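You operate a simulated robot arm through the tools that you are given. There is no shell and no other tool. Be economical: measure what you need, move in short steps, check, and stop when the job is done.

Carry out the task below with a simulated two-armed robot. There is one attempt and no reset: what you move stays moved.

TASK
Free block 57 from the vice and clamp the silver air cylinder instead.
Fine: wind the vice fully open; the block goes on the bench top beside block 75. Set down upright: numbered steel block, silver air cylinder.
Where things are to end (x, y in the base frame): numbered steel block within 0.07 m of [-0.97, -2.09].

Only the result counts: the job must be done as asked and must still hold three seconds after the hand-in. Knocking over, shifting, dropping, spilling or breaking anything else fails it.

THE ROBOT
Two 7-joint arms with fingered hands on one trunk, on a base that drives. Base frame: it is fixed to the floor where the robot stands at the start and does not move with it; the origin is under the middle of the robot, x ahead of it, y to its left, z up. Units: m, degrees, N and s.
The left shoulder is at the start at [0.091, 0.125, 1.047], the right one opposite. With the tool pointing down near the work surface each hand reaches from about 0.46 to 0.82 m from the robot's upright axis, wherever it stands, measured 20 degrees to its own side. Places, roughly: bench vice knob [-0.6, -2, 0.9]; numbered steel block [-1, -2, 1]; silver air cylinder [-0.75, -1.5, 1]; vice bed [-0.8, -2, 0.9]; wooden drawer bench top [-0.9, -1.2, 0.9]. Payload 3.6 kg a hand.
Tool frame (each hand has its own): the origin (TCP) lies between the finger pads and is the grasp point; the fingertips stand 0.03 m ahead of it; z points along the fingers, y is the line along which they close. Largest opening 0.104 m; the body of the gripper starts 0.035 m behind the TCP. The gripper is a hand of 4 fingers: y runs from the thumb to the fingers, the wrist lies at [-0.015, -0.104, -0.178] in the tool frame, and closing takes about 1.5 s.
Orientation is that of the tool frame in the base frame, as a unit quaternion [w, x, y, z]. With the fingers straight down and the wrist toward the robot, the tool's x, y and z point along [0, 1, 0], [1, 0, 0] and [0, 0, -1] of the base frame.

THE INTERFACE
- The arms move only by the tool step_arm. It takes "left_increments", "right_increments" or both (then of equal length, played together; a hand with none holds still); each is a list of rows, each a list of 6 numbers: the shift along the base's x, y, z in m, then the turn, a rotation vector about the base's x, y, z in degrees. In form: [[tx, ty, tz, rx, ry, rz], ...]. A call has 1 to 10 rows; each row shifts and turns the commanded pose from where the row before left it. "left_grip" and "right_grip" are, for a hand that has rows, the gripper command, from -1 (shut) to 1 (fully open), values between in proportion, set as the call begins (left out, the last holds). A row lasts 0.2 s, in which the tool goes at most 0.05 m and 8.6 degrees; a call with a longer step from one row to the next is refused whole, and so is a gripper value outside its range. Where a pose cannot be reached the arm comes as near as it can. A force on the tool above 40 N (or 10 N above the force at the start of the call, whichever is more), or a blocked arm, ends the call early, and 0.2 s more pass. The fingers move at their own pace (about 0.072 m/s each) and stop on an object; they squeeze with about 25 N. The grip force told is the motor's: it shows also when the fingers shut on nothing. Time passes only in rows, and 0.2 s behind the last, so rows that do not move let the fingers close. The reply holds the time, the measured pose of the TCP, the force on the tool along the base axes, the opening and the grip force, in the units named above and with some noise, with the torque about the TCP (base axes, N m) and any sound that the robot's microphone picked up, and new pictures: "pictures" is both (left out), scene, wrist or none (wrist: the cameras of the hands that moved).
- Cameras (640 x 400 px; columns grow to the right, rows downward): "scene" is now at [0.1859, -0.0737, 1.1845]; the picture's right is [-0.84, -0.54, 0.00], its down [-0.30, 0.46, -0.84] and it looks along [0.45, -0.70, -0.55] (base axes); focal length 214 px, centre (320, 200). "left" rides on the left gripper at [-0.061, -0.092, -0.13] in its tool frame; the picture's right is [-0.81, -0.28, 0.52], its down [0.53, -0.71, 0.46] and it looks along [0.24, 0.64, 0.72] (tool axes); focal length 275 px, centre (320, 200). "right" rides on the right gripper at [0.061, -0.092, -0.13] in its tool frame; the picture's right is [-0.81, 0.27, -0.52], its down [-0.53, -0.71, 0.46] and it looks along [-0.24, 0.64, 0.72] (tool axes); focal length 275 px, centre (320, 200). There is no depth. A picture from a camera that has moved, and an enlarged one, comes with that camera's place and axes in the base frame and with its lens. The place of the scene camera against the robot may be out by one fixed shift of up to 0.025 m in any direction.
- raise_lower(by): slides the trunk up (or, below 0, down) by that many m; the arms and the scene camera ride with it, the base frame stays. It gives what a move gives, with no picture.
- base_move(legs): drives the robot by 1 to 6 legs, each [ahead, left, turn to the left] in m, m and degrees, along the robot's own axes; the way and the turn of a leg run together, so that a leg with both is an arc; at most 1.5 m and 180 degrees a leg. The arms and the cameras ride along, it lands a little off, and it stops where it bumps. It gives what a move gives, and a new picture of the scene camera.
- set_fingers(index, middle, ring, thumb_bend, thumb_turn, hand): sets how far each is bent, from 0 (flat) to 100 (curled in); at 30 the hand is open as for a grip, at 70 the pads meet at the TCP. One left out holds its place. A second passes; each finger stops where it meets its share of the squeeze, and holds until it gets a number again. A gripper value or a shape takes the hand back. It gives what a move gives, with no picture; readings hold the bend of each and the force on the fingers (four entries, about 0 where the hand has none), thumb and palm. thumb_turn goes from beside the hand (0) to across from the fingers (100), as for a grip.
- set_grasp(shape, hand): the hand has 4 fingers and takes this shape, open, in about a second: jaw (thumb against the fingers, like two jaws); tri (thumb and two fingers); tip (a fingertip pinch); poke (one finger out to press); point (the index stretched); flat (the hand flat); cup (the hand cupped); fist (a fist). The gripper value then closes the fingers along that shape, each until it touches; the sizes above hold for jaw. It gives what a move gives, with no picture.
- aim_head(pan, tilt): turns the head with the scene camera to pan (to the left, within 80 degrees either way) and tilt (down, from -29 to 69), counted from straight ahead of the robot. It gives what a move gives, and a new picture of the scene camera.
- close_up(camera, box): a new picture of the part [left, top, right, bottom] of that camera's present view, enlarged. No time passes.
- close_job(): hands the job in; it is judged then, once.

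Go step by step. Nothing tells you exact positions but the pictures and the camera data: compare them with the known pose of the tool, close in by small moves and look again before you grip or let go. The budget is 135 turns and 274 pictures, counting those below and the enlarged ones. Unless the task says otherwise, let go and move clear before handing in.

The tools are called after "Emit:" as name(argument=value, ...) on one line, values as JSON. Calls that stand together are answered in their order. step_arm: Moves the arms, as the interface text tells. Its arguments: {"type":"object","properties":{"left_increments":{"type":"array","items":{"type":"array","items":{"type":"number"}}},"left_grip":{"type":"number"},"right_increments":{"type":"array","items":{"type":"array","items":{"type":"number"}}},"right_grip":{"type":"number"},"pictures":{"type":"string","enum":["both","scene","wrist","none"]}},"required":[]} The other tools are called the same way: raise_lower (by) slides the trunk up or down; set_grasp (shape, hand) gives the hand a shape; set_fingers (index, middle, ring, thumb_bend, thumb_turn, hand) moves the fingers one by one; base_move (legs) drives the base; aim_head (pan, tilt) turns the head that bears the scene camera; close_up (camera, box) takes an enlarged picture of a part of a camera's view; close_job () hands the job in.

At the start:

```text
t: 0.0
left_position: [0.4598, 0.2365, 1.0471]
left_tool_rot: [0.0, 0.707, 0.707, 0.0]
left_contact_force: [-0.2, 0.3, -0.2]
left_moment: [0.0, 0.01, -0.01]
left_finger_gap: 0.1037
left_finger_force: 0.0
left_shape: jaw
left_bend: [30.0, 30.0, 30.0, 30.0, 98.0]
left_finger forces: [0.0, 0.0, 0.1, 0.0, 0.1, 0.0]
right_position: [0.4234, -0.2077, 1.0697]
right_tool_rot: [0.0, 0.707, 0.707, 0.001]
right_contact_force: [-0.3, -0.1, 0.0]
right_moment: [0.02, 0.02, -0.01]
right_finger_gap: 0.1039
right_finger_force: 0.0
right_shape: jaw
right_bend: [30.0, 30.0, 30.0, 30.0, 98.0]
right_finger forces: [0.1, 0.0, 0.0, 0.0, 0.1, 0.0]
trunk travel left (down, up): [-0.275, 0.261]
robot x, y, heading: [-0.0007, -0.0018, 0.3]
head pan, tilt: [-57.2, 33.1]
```

scene: 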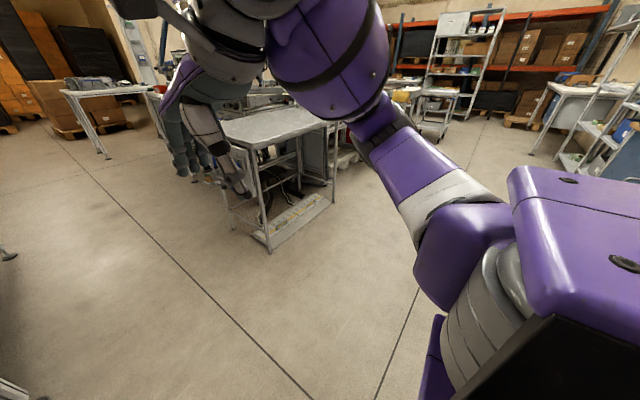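
right: 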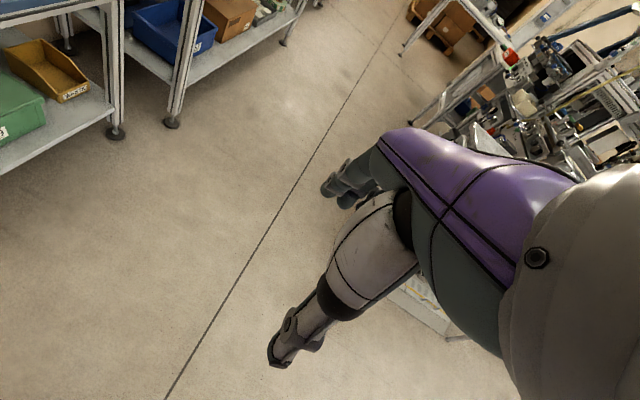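
left: 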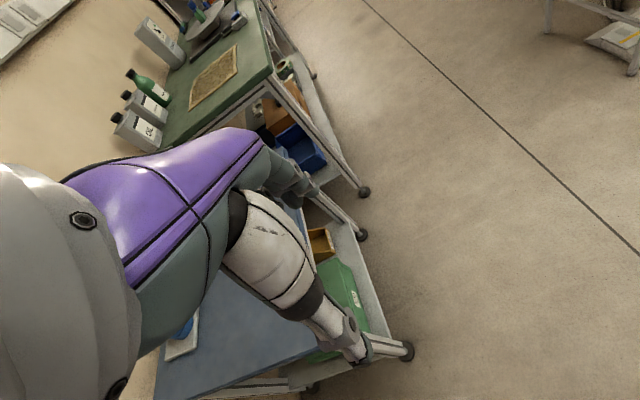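

I see mostly floor and the robot's own arms; the vice bench should lie behind and to the right. I'll turn my head that way first.

Emit:
aim_head(pan=-80, tilt=25)

Emit:
aim_head(pan=0, tilt=30)

```text
t: 0.9
left_position: [0.4573, 0.2377, 1.0481]
left_tool_rot: [0.0, 0.707, 0.707, 0.0]
left_contact_force: [0.4, -0.2, 0.0]
left_moment: [0.0, -0.02, 0.0]
left_finger_gap: 0.1038
left_finger_force: 0.0
left_shape: jaw
left_bend: [30.0, 30.0, 30.0, 30.0, 98.0]
left_finger forces: [0.1, 0.1, 0.0, 0.0, 0.0, 0.0]
right_position: [0.4241, -0.2062, 1.0713]
right_tool_rot: [0.0, 0.707, 0.707, 0.0]
right_contact_force: [0.6, -0.2, 0.3]
right_moment: [0.0, 0.0, -0.01]
right_finger_gap: 0.1039
right_finger_force: 0.0
right_shape: jaw
right_bend: [30.0, 30.0, 30.0, 30.0, 98.0]
right_finger forces: [0.0, 0.0, 0.0, 0.0, 0.1, 0.0]
trunk travel left (down, up): [-0.275, 0.261]
robot x, y, heading: [0.0011, 0.0032, 0.1]
head pan, tilt: [-80.0, 25.0]
camera scene: at [0.1537, -0.0896, 1.1973], right [-0.98, -0.17, 0.0], down [-0.07, 0.42, -0.91], along [0.16, -0.89, -0.42], focal length 214 px, centre (320, 200)
```

scene: 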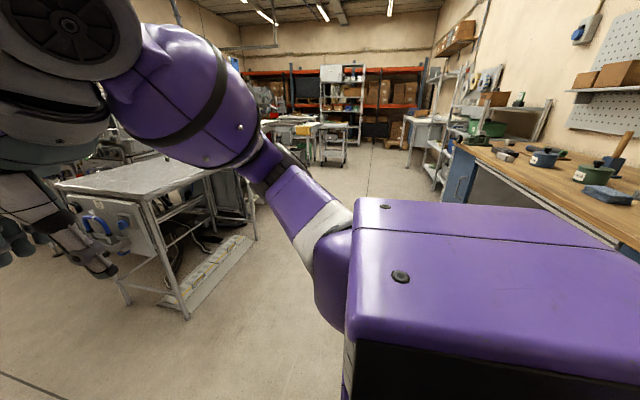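

```text
t: 2.4
left_position: [0.4587, 0.237, 1.0489]
left_tool_rot: [0.0, 0.707, 0.707, 0.0]
left_contact_force: [0.6, 1.2, 0.9]
left_moment: [0.06, 0.03, 0.02]
left_finger_gap: 0.1036
left_finger_force: 0.0
left_shape: jaw
left_bend: [30.0, 30.0, 30.0, 30.0, 98.0]
left_finger forces: [0.0, 0.0, 0.0, 0.0, 0.0, 0.0]
right_position: [0.4228, -0.2074, 1.0717]
right_tool_rot: [0.0, 0.707, 0.708, 0.0]
right_contact_force: [-0.7, -0.3, 0.1]
right_moment: [0.03, 0.0, 0.0]
right_finger_gap: 0.1034
right_finger_force: 0.0
right_shape: jaw
right_bend: [30.0, 30.0, 30.0, 30.0, 98.0]
right_finger forces: [0.1, 0.0, 0.1, 0.1, 0.1, 0.0]
trunk travel left (down, up): [-0.275, 0.261]
robot x, y, heading: [-0.0013, -0.001, 0.0]
head pan, tilt: [0.0, 30.0]
camera scene: at [0.2281, 0.001, 1.1894], right [0.0, -1.0, 0.0], down [-0.5, 0.0, -0.87], along [0.87, 0.0, -0.5], focal length 214 px, centre (320, 200)
```

scene: 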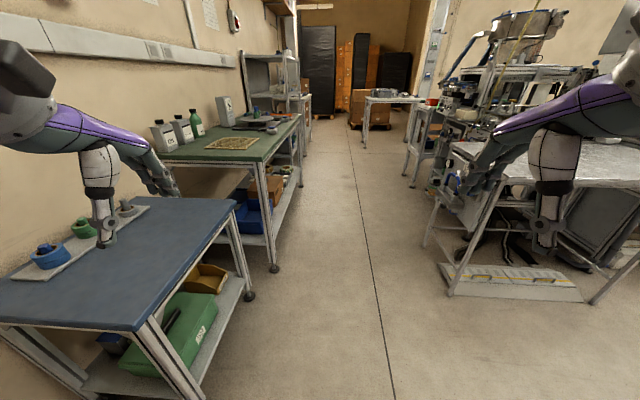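

The wooden bench runs along y with its front edge near x = -0.5. I'll turn right to face -y, drive down the aisle at about x = 0.15, and look again.

Emit:
base_move(legs=[[0, 0, -90], [0.9, 0.15, 0]])

Emit:
aim_head(pan=-50, tilt=25)

```text
t: 11.0
left_position: [0.4007, -1.3527, 1.0476]
left_tool_rot: [0.0, 1.0, 0.006, 0.0]
left_contact_force: [0.4, -0.8, 0.3]
left_moment: [-0.01, 0.01, -0.02]
left_finger_gap: 0.104
left_finger_force: 0.1
left_shape: jaw
left_bend: [30.0, 30.0, 30.0, 30.0, 98.0]
left_finger forces: [0.0, 0.1, 0.1, 0.0, 0.1, 0.0]
right_position: [-0.0437, -1.3228, 1.072]
right_tool_rot: [0.0, 1.0, 0.007, 0.0]
right_contact_force: [-1.0, 0.1, 0.1]
right_moment: [0.0, -0.03, -0.01]
right_finger_gap: 0.1038
right_finger_force: 0.0
right_shape: jaw
right_bend: [30.0, 30.0, 30.0, 30.0, 98.0]
right_finger forces: [0.0, 0.1, 0.1, 0.0, 0.1, 0.0]
trunk travel left (down, up): [-0.275, 0.261]
robot x, y, heading: [0.1577, -0.8954, -89.2]
head pan, tilt: [0.0, 30.0]
camera scene: at [0.1736, -1.1102, 1.1893], right [-1.0, -0.01, 0.0], down [-0.01, 0.5, -0.87], along [0.01, -0.87, -0.5], focal length 214 px, centre (320, 200)
```

scene: 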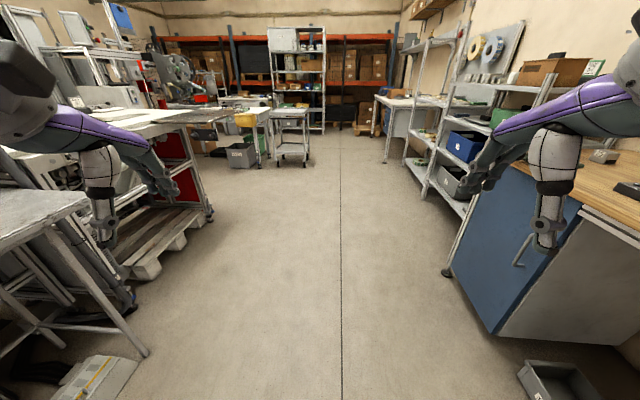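

```text
t: 12.2
left_position: [0.3992, -1.3537, 1.0479]
left_tool_rot: [0.0, 1.0, 0.007, 0.0]
left_contact_force: [0.2, 0.2, 0.9]
left_moment: [-0.01, 0.03, 0.04]
left_finger_gap: 0.1036
left_finger_force: 0.1
left_shape: jaw
left_bend: [30.0, 30.0, 30.0, 30.0, 98.0]
left_finger forces: [0.1, 0.0, 0.0, 0.0, 0.0, 0.0]
right_position: [-0.044, -1.3222, 1.0707]
right_tool_rot: [0.001, 1.0, 0.006, -0.001]
right_contact_force: [-0.2, -0.8, -0.4]
right_moment: [0.02, 0.0, -0.02]
right_finger_gap: 0.1039
right_finger_force: 0.1
right_shape: jaw
right_bend: [30.0, 30.0, 30.0, 30.0, 98.0]
right_finger forces: [0.1, 0.0, 0.1, 0.1, 0.1, 0.0]
trunk travel left (down, up): [-0.275, 0.261]
robot x, y, heading: [0.1594, -0.8972, -89.2]
head pan, tilt: [-50.0, 25.0]
camera scene: at [0.1027, -1.0796, 1.1973], right [-0.65, 0.76, 0.0], down [0.32, 0.28, -0.91], along [-0.69, -0.59, -0.42], focal length 214 px, centre (320, 200)
```

scene: 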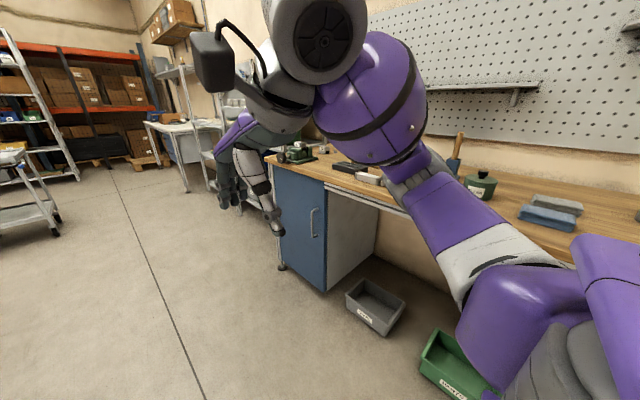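

The vice with the block is at the far end of the bench. I'll drive further and turn to face the bench (−x), keeping back a little.

Emit:
base_move(legs=[[0.95, 0.05, 0], [0, 0, -91]])

Emit:
aim_head(pan=0, tilt=28)

```text
t: 21.0
left_position: [-0.2334, -2.0789, 1.0474]
left_tool_rot: [-0.001, 0.71, -0.704, 0.001]
left_contact_force: [-0.4, 0.5, -0.5]
left_moment: [0.02, -0.01, 0.0]
left_finger_gap: 0.1039
left_finger_force: 0.1
left_shape: jaw
left_bend: [30.0, 30.0, 30.0, 30.0, 98.0]
left_finger forces: [0.0, 0.0, 0.0, 0.0, 0.0, 0.1]
right_position: [-0.202, -1.6355, 1.0712]
right_tool_rot: [0.0, 0.709, -0.705, -0.001]
right_contact_force: [0.3, -0.5, -0.1]
right_moment: [-0.03, 0.02, 0.0]
right_finger_gap: 0.1037
right_finger_force: 0.0
right_shape: jaw
right_bend: [30.0, 30.0, 30.0, 30.0, 98.0]
right_finger forces: [0.1, 0.1, 0.1, 0.1, 0.0, 0.1]
trunk travel left (down, up): [-0.275, 0.261]
robot x, y, heading: [0.2232, -1.8388, -179.8]
head pan, tilt: [-50.0, 25.0]
camera scene: at [0.0538, -1.7685, 1.1973], right [0.76, 0.65, 0.0], down [0.27, -0.32, -0.91], along [-0.59, 0.69, -0.42], focal length 214 px, centre (320, 200)
```

scene: 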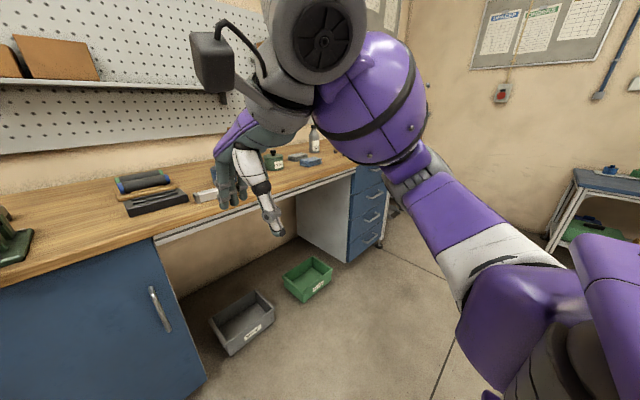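

```text
t: 22.2
left_position: [-0.2334, -2.0799, 1.0486]
left_tool_rot: [0.0, 0.709, -0.705, 0.0]
left_contact_force: [0.1, 0.3, 0.7]
left_moment: [0.0, 0.01, -0.02]
left_finger_gap: 0.1036
left_finger_force: 0.0
left_shape: jaw
left_bend: [30.0, 30.0, 30.0, 30.0, 98.0]
left_finger forces: [0.0, 0.0, 0.1, 0.0, 0.0, 0.1]
right_position: [-0.2015, -1.6347, 1.0717]
right_tool_rot: [0.0, 0.709, -0.705, -0.001]
right_contact_force: [-0.3, 0.1, 0.2]
right_moment: [0.01, -0.05, 0.0]
right_finger_gap: 0.1037
right_finger_force: 0.1
right_shape: jaw
right_bend: [30.0, 30.0, 30.0, 30.0, 98.0]
right_finger forces: [0.1, 0.0, 0.0, 0.1, 0.0, 0.0]
trunk travel left (down, up): [-0.275, 0.261]
robot x, y, heading: [0.2245, -1.8349, -180.0]
head pan, tilt: [0.0, 28.0]
camera scene: at [0.0222, -1.8393, 1.1925], right [-0.01, 1.0, 0.0], down [0.47, 0.0, -0.88], along [-0.88, 0.0, -0.47], focal length 214 px, centre (320, 200)
```

scene: 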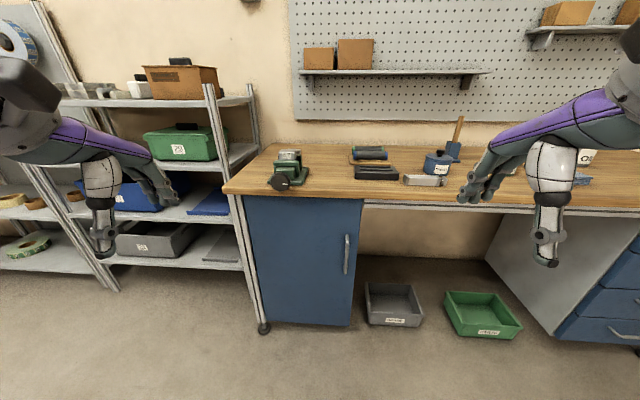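

Emit:
close_up(camera="scene", box=[230, 130, 350, 205])

Emit:
close_up(camera="scene", box=[340, 110, 468, 190])

```text
5.33 times, centred on (290, 168) of scene
camera zoom: at [0.0222, -1.8393, 1.1925], right [-0.01, 1.0, 0.0], down [0.47, 0.0, -0.88], along [-0.88, 0.0, -0.47], focal length 1144 px, centre (480, 373)
```

zoom: 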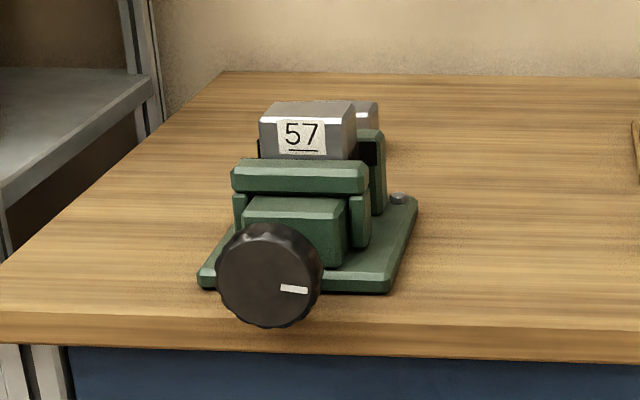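

```text
5.00 times, centred on (404, 150) of scene
camera zoom: at [0.0222, -1.8393, 1.1925], right [-0.01, 1.0, 0.0], down [0.47, 0.0, -0.88], along [-0.88, 0.0, -0.47], focal length 1072 px, centre (-100, 450)
```

zoom: 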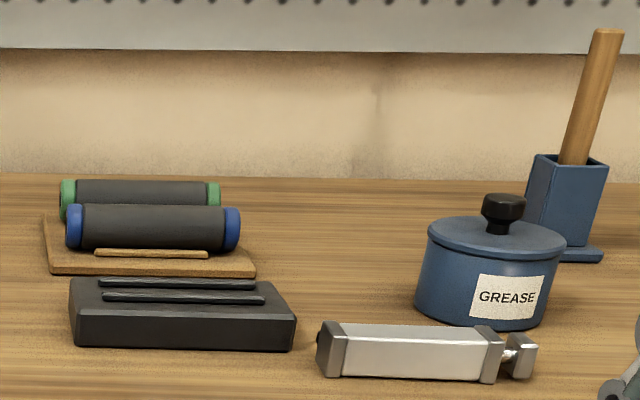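

The green vice holds block 57 at the left end, and the silver cylinder lies along y to the right. Next I'll move nearer and look from the wrist cameras.

Emit:
base_move(legs=[[0.25, 0.09, 0]])

Emit:
step_arm(left_increments=[[0, 0, 0.04, 0, 0, 0], [0, 0, 0.04, 0, 0, 0]], right_increments=[[0, 0, 0.03, 0, 0, 0], [0, 0, 0.03, 0, 0, 0]], pictures="both")

```text
t: 24.1
left_position: [-0.4822, -2.1704, 1.0471]
left_tool_rot: [0.0, 0.71, -0.704, 0.0]
left_contact_force: [-0.6, -1.3, 0.5]
left_moment: [-0.01, 0.01, 0.0]
left_finger_gap: 0.1038
left_finger_force: 0.0
left_shape: jaw
left_bend: [30.0, 30.0, 30.0, 30.0, 98.0]
left_finger forces: [0.1, 0.1, 0.1, 0.0, 0.0, 0.0]
right_position: [-0.4506, -1.7268, 1.0709]
right_tool_rot: [0.0, 0.709, -0.705, 0.0]
right_contact_force: [-0.2, 0.4, 0.5]
right_moment: [-0.03, -0.01, 0.02]
right_finger_gap: 0.1037
right_finger_force: 0.1
right_shape: jaw
right_bend: [30.0, 30.0, 30.0, 30.0, 98.0]
right_finger forces: [0.0, 0.0, 0.0, 0.0, 0.1, 0.0]
trunk travel left (down, up): [-0.275, 0.261]
robot x, y, heading: [-0.0278, -1.9318, -179.6]
head pan, tilt: [0.0, 28.0]
camera scene: at [-0.2265, -1.931, 1.1924], right [-0.01, 1.0, 0.0], down [0.47, 0.0, -0.88], along [-0.88, -0.01, -0.47], focal length 214 px, centre (320, 200)
```

scene: 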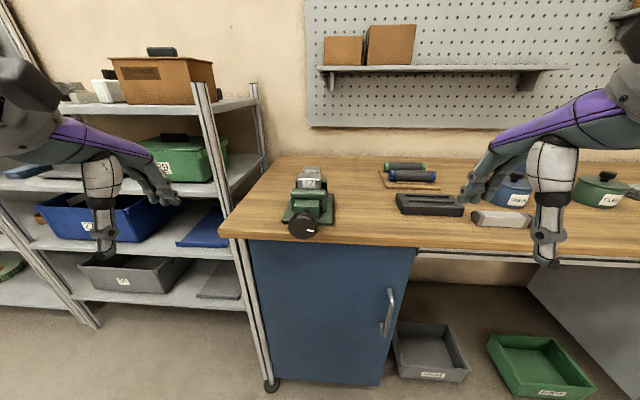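

```text
t: 24.6
left_position: [-0.4811, -2.1707, 1.1295]
left_tool_rot: [-0.001, 0.709, -0.705, 0.001]
left_contact_force: [0.3, 0.3, -0.3]
left_moment: [0.02, 0.04, 0.04]
left_finger_gap: 0.1034
left_finger_force: 0.0
left_shape: jaw
left_bend: [30.0, 30.0, 30.0, 30.0, 98.0]
left_finger forces: [0.0, 0.0, 0.1, 0.1, 0.1, 0.0]
right_position: [-0.448, -1.7251, 1.1327]
right_tool_rot: [0.001, 0.709, -0.706, 0.0]
right_contact_force: [-0.8, 0.0, 0.8]
right_moment: [0.01, 0.02, -0.01]
right_finger_gap: 0.1038
right_finger_force: 0.0
right_shape: jaw
right_bend: [30.0, 30.0, 30.0, 30.0, 98.0]
right_finger forces: [0.1, 0.0, 0.0, 0.0, 0.0, 0.0]
trunk travel left (down, up): [-0.275, 0.261]
robot x, y, heading: [-0.0248, -1.931, -179.5]
head pan, tilt: [0.0, 28.0]
camera scene: at [-0.2254, -1.9308, 1.1926], right [-0.01, 1.0, 0.0], down [0.47, 0.0, -0.88], along [-0.88, -0.01, -0.47], focal length 214 px, centre (320, 200)
camera right: at [-0.3559, -1.7879, 1.2621], right [-0.28, 0.81, 0.52], down [0.71, 0.54, -0.46], along [-0.65, 0.24, -0.72], focal length 275 px, centre (320, 200)
camera left: at [-0.3893, -2.1089, 1.2592], right [0.27, 0.81, -0.52], down [0.72, -0.53, -0.46], along [-0.64, -0.25, -0.72], focal length 275 px, centre (320, 200)
```

scene: 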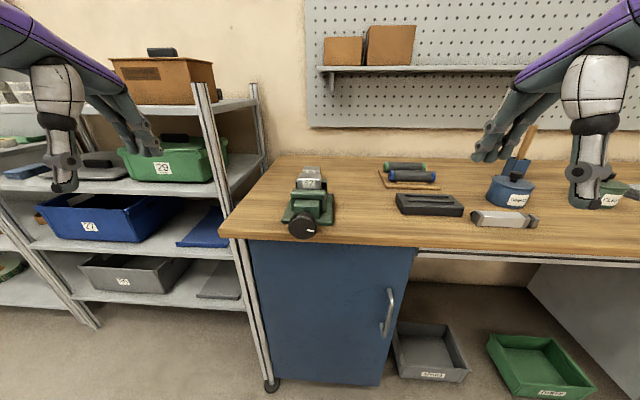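
right: 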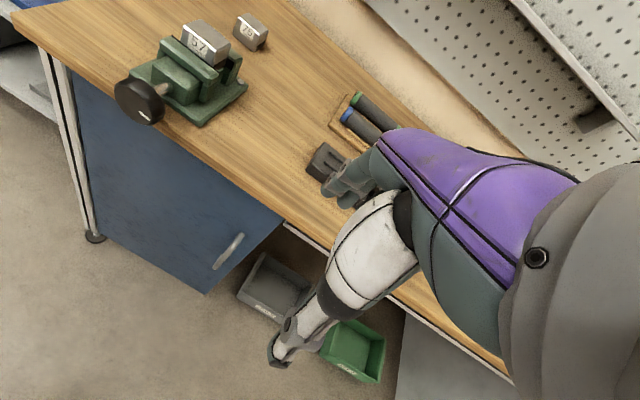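
left: 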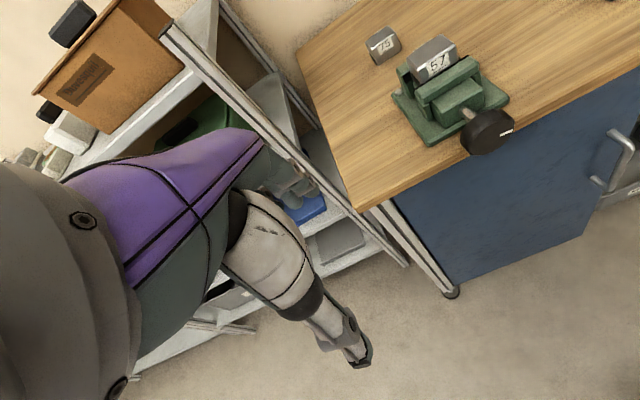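

Both wrist cameras see the vice, so I can triangulate. I'll enlarge both views.

Emit:
close_up(camera="right", box=[100, 0, 292, 120])

Emit:
close_up(camera="left", box=[350, 20, 542, 140])

Emit:
close_up(camera="scene", box=[240, 150, 368, 230])

```text
3.33 times, centred on (196, 60) of right
camera zoom: at [-0.3559, -1.7879, 1.2621], right [-0.28, 0.81, 0.52], down [0.71, 0.54, -0.46], along [-0.65, 0.24, -0.72], focal length 918 px, centre (733, 667)
```

zoom: 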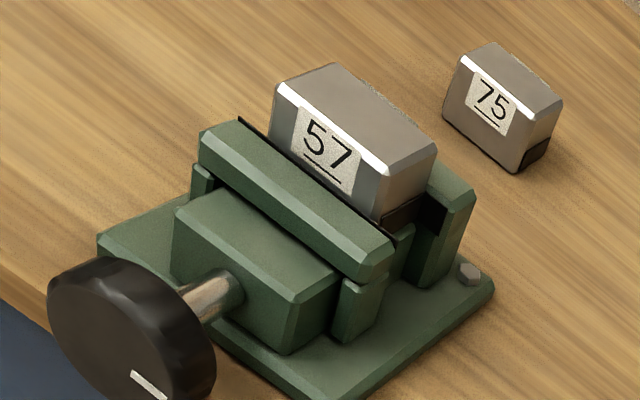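

```text
3.33 times, centred on (446, 80) of left
camera zoom: at [-0.3893, -2.1089, 1.2592], right [0.27, 0.81, -0.52], down [0.72, -0.53, -0.46], along [-0.64, -0.25, -0.72], focal length 918 px, centre (-100, 600)
```

zoom: 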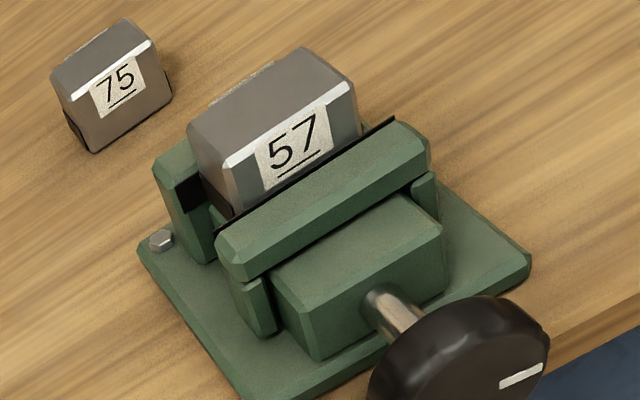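

```text
5.00 times, centred on (304, 190) of scene
camera zoom: at [-0.2254, -1.9308, 1.1926], right [-0.01, 1.0, 0.0], down [0.47, 0.0, -0.88], along [-0.88, -0.01, -0.47], focal length 1072 px, centre (400, 250)
```

zoom: 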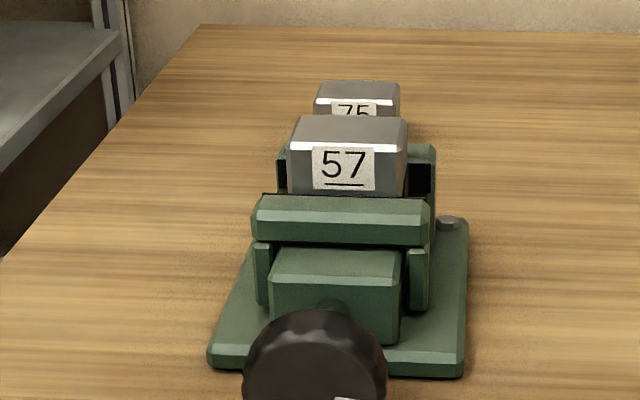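

Triangulated: block 57's top is centred near (-0.763, -1.964) at z 0.983. Block 75 is at (-0.966, -1.968), and the knob at (-0.628, -1.971, 0.924), overhanging the bench edge. I'll use the left hand on the knob, so I turn it to point at the vice.

Emit:
step_arm(left_increments=[[0.0, 0.012, -0.013, 0, 8.5, 0], [0.0, 0.012, -0.013, 0, 8.5, 0], [0.0, 0.012, -0.013, 0, 8.5, 0], [0.0, 0.012, -0.013, 0, 8.5, 0], [0.0, 0.012, -0.013, 0, 8.5, 0], [0.0, 0.012, -0.013, 0, 8.5, 0], [0.0, 0.012, -0.013, 0, 8.5, 0], [0.0, 0.012, -0.013, 0, 8.5, 0], [0.0, 0.012, -0.013, 0, 8.5, 0], [0.0, 0.012, -0.013, 0, 8.5, 0]], pictures="none")

Emit:
step_arm(left_increments=[[0, 0, 0, 0, 5, 0], [0, 0, 0, -8.5, 0, 0], [0, 0, 0, -8.5, 0, 0], [0, 0, 0, -8.5, 0, 0], [0, 0, 0, -8.5, 0, 0], [0, 0, 0, -8.5, 0, 0], [0, 0, 0, -8.5, 0, 0], [0, 0, 0, -8.5, 0, 0], [0, 0, 0, -8.5, 0, 0], [0, 0, 0, -8.5, 0, 0]], pictures="both")

```text
t: 26.9
left_position: [-0.5619, -2.0509, 1.0343]
left_tool_rot: [0.477, 0.524, -0.519, -0.479]
left_contact_force: [0.1, 0.3, -0.1]
left_moment: [-0.01, -0.01, 0.01]
left_finger_gap: 0.1039
left_finger_force: 0.0
left_shape: jaw
left_bend: [30.0, 30.0, 30.0, 30.0, 98.0]
left_finger forces: [0.0, 0.0, 0.1, 0.0, 0.0, 0.0]
left hand out of reach, approached as far as the arm can: row 4, 5, 6, 7
right_position: [-0.4483, -1.7256, 1.1316]
right_tool_rot: [0.0, 0.709, -0.706, 0.0]
right_contact_force: [0.4, 0.7, -0.2]
right_moment: [0.01, -0.01, 0.02]
right_finger_gap: 0.1036
right_finger_force: 0.0
right_shape: jaw
right_bend: [30.0, 30.0, 30.0, 30.0, 98.0]
right_finger forces: [0.0, 0.1, 0.0, 0.1, 0.1, 0.0]
trunk travel left (down, up): [-0.275, 0.261]
robot x, y, heading: [-0.0277, -1.9343, -179.7]
head pan, tilt: [0.0, 28.0]
```

```text
t: 29.1
left_position: [-0.562, -2.0517, 1.0337]
left_tool_rot: [-0.702, -0.084, 0.702, 0.085]
left_contact_force: [-0.6, -0.3, -0.1]
left_moment: [0.01, -0.02, 0.01]
left_finger_gap: 0.1039
left_finger_force: 0.0
left_shape: jaw
left_bend: [30.0, 30.0, 30.0, 30.0, 98.0]
left_finger forces: [0.1, 0.0, 0.1, 0.0, 0.0, 0.0]
right_position: [-0.4493, -1.7256, 1.1322]
right_tool_rot: [-0.001, 0.709, -0.706, 0.0]
right_contact_force: [0.5, 0.4, -0.4]
right_moment: [0.0, 0.01, 0.04]
right_finger_gap: 0.1035
right_finger_force: 0.1
right_shape: jaw
right_bend: [30.0, 30.0, 30.0, 30.0, 98.0]
right_finger forces: [0.1, 0.0, 0.0, 0.1, 0.0, 0.0]
trunk travel left (down, up): [-0.275, 0.261]
robot x, y, heading: [-0.0281, -1.9297, -179.5]
head pan, tilt: [0.0, 28.0]
camera scene: at [-0.2258, -1.9308, 1.1925], right [-0.01, 1.0, 0.0], down [0.47, 0.0, -0.88], along [-0.88, -0.01, -0.47], focal length 214 px, centre (320, 200)
camera left: at [-0.4301, -2.1261, 0.9525], right [-0.52, -0.07, -0.85], down [-0.46, -0.82, 0.35], along [-0.72, 0.57, 0.39], focal length 275 px, centre (320, 200)
```

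scene: 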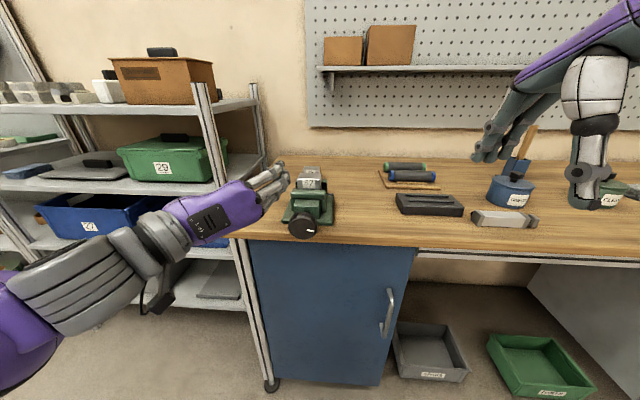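
left: 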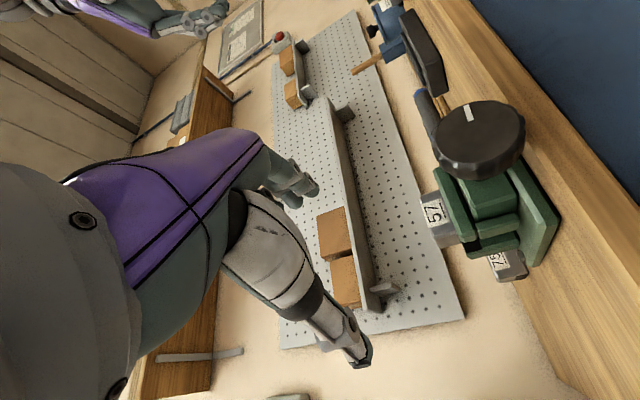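

The hand now points at the vice with the wrist to the left. I'll roll it so the wrist is up-left, giving a long opening stroke, and line it up in front of the knob.

Emit:
step_arm(left_increments=[[0, 0.01, -0.014, -8.5, 0, 0], [0, 0.01, -0.014, -8.5, 0, 0], [0, 0.01, -0.014, -8.5, 0, 0], [0, 0.01, -0.014, -8.5, 0, 0], [0, 0.01, -0.014, -8.5, 0, 0], [0, 0.01, -0.014, -8.5, 0, 0], [0, 0.01, -0.014, -8.5, 0, 0], [0, 0.01, -0.012, 0, 0, 0]], pictures="both")

```text
t: 30.9
left_position: [-0.5619, -1.9715, 0.9245]
left_tool_rot: [0.651, -0.275, -0.651, 0.275]
left_contact_force: [1.0, -0.4, 1.0]
left_moment: [0.01, -0.03, 0.03]
left_finger_gap: 0.1039
left_finger_force: 0.1
left_shape: jaw
left_bend: [30.0, 30.0, 30.0, 30.0, 98.0]
left_finger forces: [0.1, 0.1, 0.0, 0.0, 0.0, 0.1]
right_position: [-0.4501, -1.7276, 1.1303]
right_tool_rot: [0.0, 0.708, -0.706, 0.0]
right_contact_force: [-0.1, 0.0, -0.3]
right_moment: [0.0, 0.0, -0.01]
right_finger_gap: 0.1037
right_finger_force: 0.0
right_shape: jaw
right_bend: [30.0, 30.0, 30.0, 30.0, 98.0]
right_finger forces: [0.0, 0.1, 0.1, 0.0, 0.0, 0.0]
trunk travel left (down, up): [-0.275, 0.261]
robot x, y, heading: [-0.0226, -1.9315, -179.7]
head pan, tilt: [0.0, 28.0]
camera scene: at [-0.2259, -1.9308, 1.1925], right [-0.01, 1.0, 0.0], down [0.47, 0.0, -0.88], along [-0.88, -0.01, -0.47], focal length 214 px, centre (320, 200)
camera left: at [-0.4303, -2.0788, 0.9463], right [-0.52, -0.77, -0.37], down [-0.46, -0.12, 0.88], along [-0.72, 0.62, -0.29], focal length 275 px, centre (320, 200)
```

scene: 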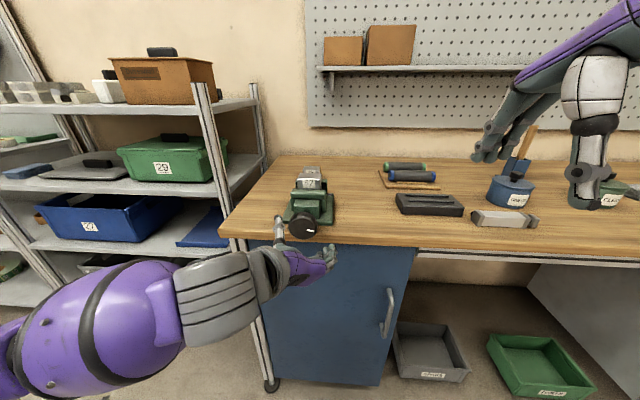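
left: 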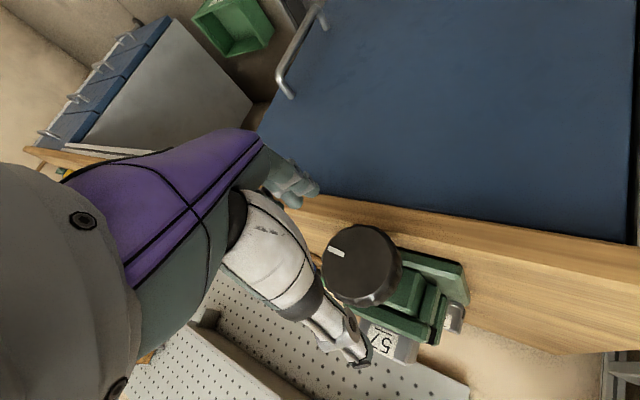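

The hand is lined up in front of the knob. I'll advance and close on it.

Emit:
step_arm(left_increments=[[-0.02, 0, -0.001, 0, 0, 0], [-0.02, 0, -0.001, 0, 0, 0], [-0.015, 0, -0.001, 0, 0, 0], [-0.01, 0, 0, 0, 0, 0]], pictures="both")

Emit:
close_up(camera="scene", box=[240, 150, 368, 290])

```text
t: 31.9
left_position: [-0.6254, -1.972, 0.9206]
left_tool_rot: [0.652, -0.275, -0.652, 0.274]
left_contact_force: [4.8, 0.3, 1.0]
left_moment: [-0.01, -0.18, -0.16]
left_finger_gap: 0.1036
left_finger_force: 0.1
left_shape: jaw
left_bend: [30.0, 30.0, 30.0, 30.0, 98.0]
left_finger forces: [4.1, 0.5, 0.1, 0.0, 0.0, 0.1]
right_position: [-0.4483, -1.7283, 1.131]
right_tool_rot: [0.0, 0.709, -0.705, 0.0]
right_contact_force: [0.1, -0.1, 0.7]
right_moment: [0.01, 0.02, -0.03]
right_finger_gap: 0.1035
right_finger_force: 0.1
right_shape: jaw
right_bend: [30.0, 30.0, 30.0, 30.0, 98.0]
right_finger forces: [0.0, 0.0, 0.0, 0.1, 0.0, 0.0]
trunk travel left (down, up): [-0.275, 0.261]
robot x, y, heading: [-0.0253, -1.9277, -179.7]
head pan, tilt: [0.0, 28.0]
camera scene: at [-0.2248, -1.931, 1.1927], right [-0.01, 1.0, 0.0], down [0.47, 0.0, -0.88], along [-0.88, -0.01, -0.47], focal length 214 px, centre (320, 200)
camera left: at [-0.4947, -2.0794, 0.9435], right [-0.52, -0.77, -0.37], down [-0.46, -0.12, 0.88], along [-0.72, 0.63, -0.29], focal length 275 px, centre (320, 200)
```

scene: 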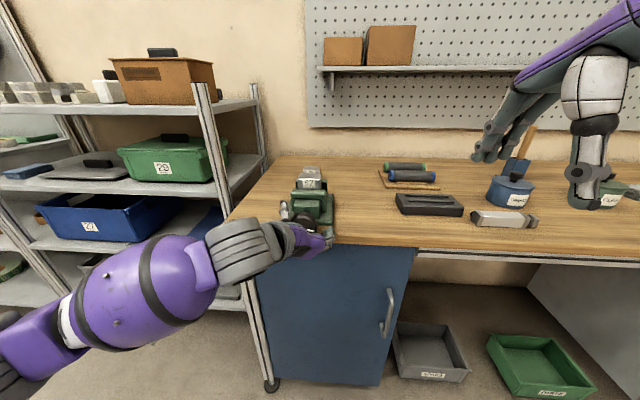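
left: 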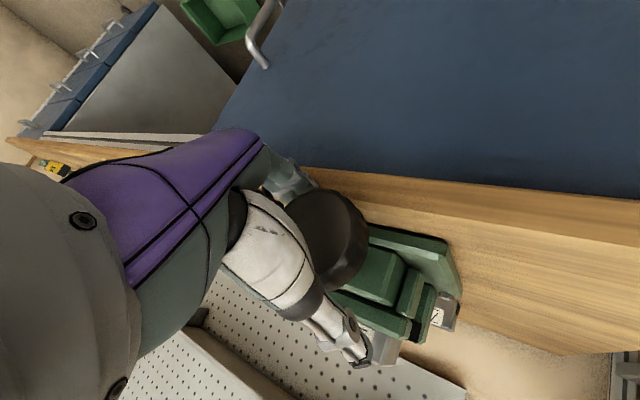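

```text
2.86 times, centred on (304, 220) of scene
camera zoom: at [-0.2248, -1.931, 1.1927], right [-0.01, 1.0, 0.0], down [0.47, 0.0, -0.88], along [-0.88, -0.01, -0.47], focal length 613 px, centre (366, 143)
```

zoom: 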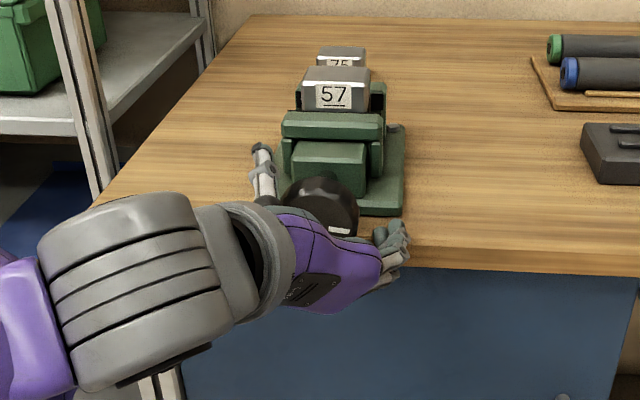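

The index fingertip just touches the bench edge. I'll back off 7 mm and close on the knob.

Emit:
step_arm(left_increments=[[0.007, 0, 0, 0, 0, 0], [0, 0, 0, 0, 0, 0], [0, 0, 0, 0, 0, 0], [0, 0, 0, 0, 0, 0], [0, 0, 0, 0, 0, 0], [0, 0, 0, 0, 0, 0], [0, 0, 0, 0, 0, 0], [0, 0, 0, 0, 0, 0]], left_grip=-1, pictures="both")

Emit:
close_up(camera="scene", box=[240, 150, 368, 230])

```text
t: 33.6
left_position: [-0.6192, -1.9724, 0.9224]
left_tool_rot: [0.652, -0.273, -0.652, 0.274]
left_contact_force: [-5.6, -3.7, 8.3]
left_moment: [-0.01, 0.33, 0.27]
left_finger_gap: 0.0624
left_finger_force: 24.6
left_shape: jaw
left_bend: [41.0, 41.0, 36.0, 71.0, 100.0]
left_finger forces: [8.1, 8.5, 0.1, 0.1, 25.6, 0.0]
right_position: [-0.4493, -1.7271, 1.1319]
right_tool_rot: [0.0, 0.709, -0.705, 0.001]
right_contact_force: [-0.7, -0.6, -0.8]
right_moment: [0.0, 0.0, 0.01]
right_finger_gap: 0.1037
right_finger_force: 0.0
right_shape: jaw
right_bend: [30.0, 30.0, 30.0, 30.0, 98.0]
right_finger forces: [0.1, 0.0, 0.0, 0.0, 0.1, 0.0]
trunk travel left (down, up): [-0.275, 0.261]
robot x, y, heading: [-0.0247, -1.9309, -179.5]
head pan, tilt: [0.0, 28.0]
camera scene: at [-0.2258, -1.9313, 1.1926], right [-0.01, 1.0, 0.0], down [0.47, 0.0, -0.88], along [-0.88, -0.01, -0.47], focal length 214 px, centre (320, 200)
camera left: at [-0.4885, -2.0798, 0.9436], right [-0.52, -0.77, -0.37], down [-0.45, -0.12, 0.88], along [-0.73, 0.62, -0.29], focal length 275 px, centre (320, 200)
```

scene: 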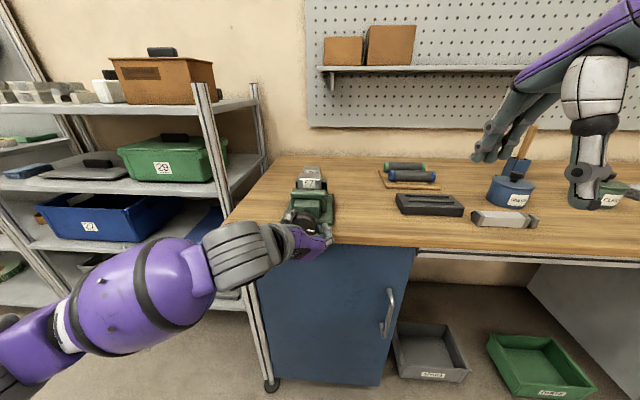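
left: 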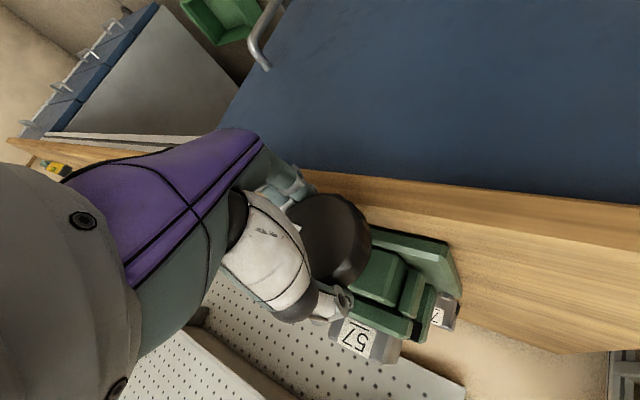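

```text
5.00 times, centred on (304, 190) of scene
camera zoom: at [-0.2258, -1.9313, 1.1926], right [-0.01, 1.0, 0.0], down [0.47, 0.0, -0.88], along [-0.88, -0.01, -0.47], focal length 1072 px, centre (400, 250)
```

zoom: 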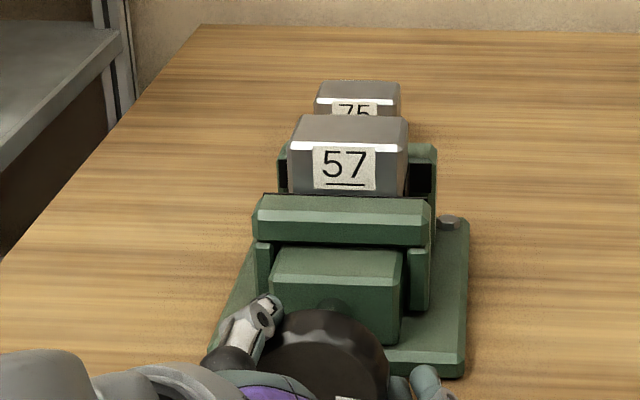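

The knob is gripped (gap 0.062). I'll turn it counter-clockwise, starting gently.

Emit:
step_arm(left_increments=[[0, 0, 0, 8, 0, 0], [0, 0, 0, 8, 0, 0], [0, 0, 0, 8, 0, 0], [0, 0, 0, 8, 0, 0]], pictures="none")

Emit:
close_up(camera="scene", box=[240, 150, 368, 230])

```text
t: 34.6
left_position: [-0.6202, -1.9724, 0.9206]
left_tool_rot: [-0.701, 0.082, 0.703, -0.084]
left_contact_force: [-3.2, -13.7, 1.8]
left_moment: [-0.16, -0.02, 0.25]
left_finger_gap: 0.0617
left_finger_force: 25.4
left_shape: jaw
left_bend: [43.0, 42.0, 36.0, 71.0, 100.0]
left_finger forces: [6.6, 6.9, 0.0, 0.0, 26.9, 0.0]
right_position: [-0.4495, -1.7276, 1.1313]
right_tool_rot: [-0.001, 0.709, -0.705, -0.001]
right_contact_force: [1.0, -1.2, 0.2]
right_moment: [0.0, 0.01, 0.02]
right_finger_gap: 0.1037
right_finger_force: 0.0
right_shape: jaw
right_bend: [30.0, 30.0, 30.0, 30.0, 98.0]
right_finger forces: [0.1, 0.0, 0.0, 0.0, 0.0, 0.0]
trunk travel left (down, up): [-0.275, 0.261]
robot x, y, heading: [-0.0293, -1.9309, -179.6]
head pan, tilt: [0.0, 28.0]
```

```text
5.00 times, centred on (304, 190) of scene
camera zoom: at [-0.2262, -1.9325, 1.1924], right [-0.01, 1.0, 0.0], down [0.47, 0.0, -0.88], along [-0.88, -0.01, -0.47], focal length 1072 px, centre (400, 250)
```

zoom: 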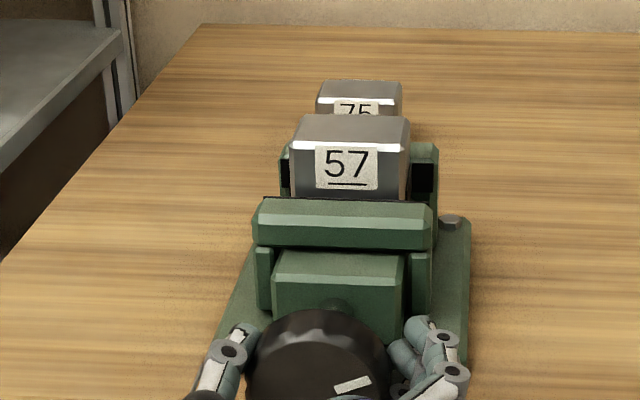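

The knob turns with little torque and the jaw seems to have backed off slightly. I'll continue the stroke.

Emit:
step_arm(left_increments=[[0, 0, 0, 8.5, 0, 0], [0, 0, 0, 8.5, 0, 0], [0, 0, 0, 8.5, 0, 0], [0, 0, 0, 8.5, 0, 0], [0, 0, 0, 8.5, 0, 0], [0, 0, 0, 8.5, 0, 0], [0, 0, 0, 8.5, 0, 0], [0, 0, 0, 8.5, 0, 0], [0, 0, 0, 8.5, 0, 0], [0, 0, 0, 8.5, 0, 0]], pictures="none")

Emit:
close_up(camera="scene", box=[240, 150, 368, 230])

```text
t: 36.9
left_position: [-0.6211, -1.9732, 0.9186]
left_tool_rot: [-0.573, -0.414, 0.576, 0.411]
left_contact_force: [-0.2, -15.3, -18.9]
left_moment: [-0.16, -0.5, 0.32]
left_finger_gap: 0.0616
left_finger_force: 24.8
left_shape: jaw
left_bend: [48.0, 45.0, 36.0, 68.0, 100.0]
left_finger forces: [1.7, 3.7, 0.0, 0.0, 29.5, 0.0]
right_position: [-0.4502, -1.7272, 1.132]
right_tool_rot: [-0.001, 0.709, -0.705, 0.0]
right_contact_force: [1.0, 0.4, -0.5]
right_moment: [-0.05, -0.01, 0.02]
right_finger_gap: 0.1035
right_finger_force: 0.1
right_shape: jaw
right_bend: [30.0, 30.0, 30.0, 30.0, 98.0]
right_finger forces: [0.0, 0.0, 0.0, 0.0, 0.0, 0.0]
trunk travel left (down, up): [-0.275, 0.261]
robot x, y, heading: [-0.0245, -1.934, -179.5]
head pan, tilt: [0.0, 28.0]
```

```text
5.00 times, centred on (304, 190) of scene
camera zoom: at [-0.2274, -1.9325, 1.1922], right [-0.01, 1.0, 0.0], down [0.47, 0.0, -0.88], along [-0.88, 0.0, -0.47], focal length 1072 px, centre (400, 250)
```

zoom: 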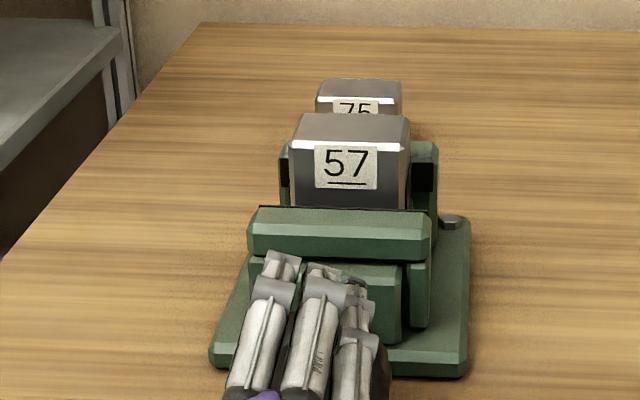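

The jaw is opening and the block stands on its own. I'll release, retreat, roll back and regrip for another stroke.

Emit:
step_arm(left_increments=[[0, 0, 0, 0, 0, 0], [0, 0, 0, 0, 0, 0], [0, 0, 0, 0, 0, 0], [0, 0, 0, 0, 0, 0], [0.02, 0, 0, 0, 0, 0], [0.025, 0, 0, 0, 0, 0], [0, 0, 0, -8.5, 0, 0], [0, 0, 0, -8.5, 0, 0], [0, 0, 0, -8.5, 0, 0], [0, 0, 0, -8.5, 0, 0]], left_grip=1, pictures="none")

Emit:
step_arm(left_increments=[[0, 0, 0, -8.5, 0, 0], [0, 0, 0, -8.5, 0, 0], [0, 0, 0, -8.5, 0, 0], [0, 0, 0, -8.5, 0, 0], [0, 0, 0, -8.5, 0, 0], [0, 0, 0, -8.5, 0, 0], [0, 0, 0, -8.5, 0, 0], [0, 0, 0, -8.5, 0, 0], [0, 0, 0, -8.5, 0, 0], [0, 0, 0, -8.5, 0, 0]], pictures="scene")

Emit:
close_up(camera="scene", box=[240, 150, 368, 230])

```text
t: 39.0
left_position: [-0.5742, -1.9712, 0.9211]
left_tool_rot: [-0.67, -0.226, 0.67, 0.226]
left_contact_force: [0.7, -0.6, 0.0]
left_moment: [0.01, -0.02, 0.02]
left_finger_gap: 0.1036
left_finger_force: 0.0
left_shape: jaw
left_bend: [30.0, 30.0, 30.0, 30.0, 98.0]
left_finger forces: [0.0, 0.0, 0.0, 0.1, 0.0, 0.0]
right_position: [-0.449, -1.7268, 1.1323]
right_tool_rot: [-0.001, 0.71, -0.705, 0.0]
right_contact_force: [-0.3, -0.3, -0.4]
right_moment: [0.02, -0.01, -0.02]
right_finger_gap: 0.1037
right_finger_force: 0.1
right_shape: jaw
right_bend: [30.0, 30.0, 30.0, 30.0, 98.0]
right_finger forces: [0.0, 0.1, 0.1, 0.1, 0.0, 0.0]
trunk travel left (down, up): [-0.275, 0.261]
robot x, y, heading: [-0.0283, -1.9331, -179.8]
head pan, tilt: [0.0, 28.0]
```

```text
t: 41.2
left_position: [-0.5745, -1.9719, 0.9206]
left_tool_rot: [0.647, -0.287, -0.646, 0.286]
left_contact_force: [-0.2, 0.8, 0.4]
left_moment: [-0.01, 0.0, 0.02]
left_finger_gap: 0.1036
left_finger_force: 0.1
left_shape: jaw
left_bend: [30.0, 30.0, 30.0, 30.0, 98.0]
left_finger forces: [0.0, 0.1, 0.0, 0.0, 0.0, 0.0]
right_position: [-0.4493, -1.7265, 1.1319]
right_tool_rot: [0.0, 0.709, -0.705, 0.001]
right_contact_force: [0.0, 0.4, -0.6]
right_moment: [-0.03, 0.02, 0.01]
right_finger_gap: 0.1037
right_finger_force: 0.1
right_shape: jaw
right_bend: [30.0, 30.0, 30.0, 30.0, 98.0]
right_finger forces: [0.0, 0.0, 0.1, 0.0, 0.0, 0.0]
trunk travel left (down, up): [-0.275, 0.261]
robot x, y, heading: [-0.026, -1.9272, -179.4]
head pan, tilt: [0.0, 28.0]
camera scene: at [-0.2259, -1.9306, 1.1925], right [-0.01, 1.0, 0.0], down [0.47, 0.0, -0.88], along [-0.88, -0.01, -0.47], focal length 214 px, centre (320, 200)
```

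scene: 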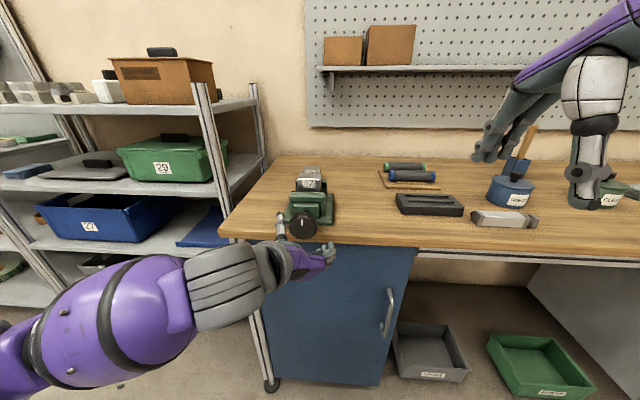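

```text
5.00 times, centred on (304, 190) of scene
camera zoom: at [-0.2259, -1.9306, 1.1925], right [-0.01, 1.0, 0.0], down [0.47, 0.0, -0.88], along [-0.88, -0.01, -0.47], focal length 1072 px, centre (400, 250)
```

zoom: 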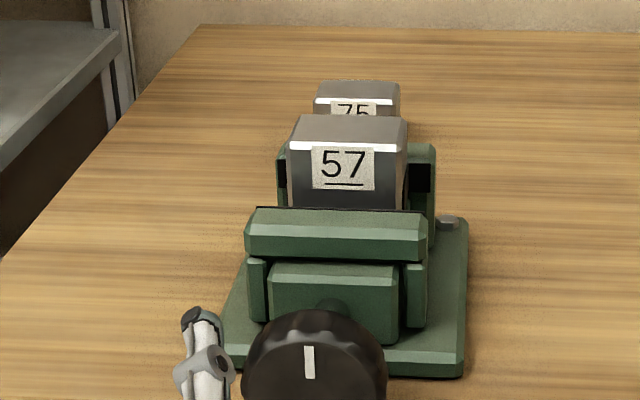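

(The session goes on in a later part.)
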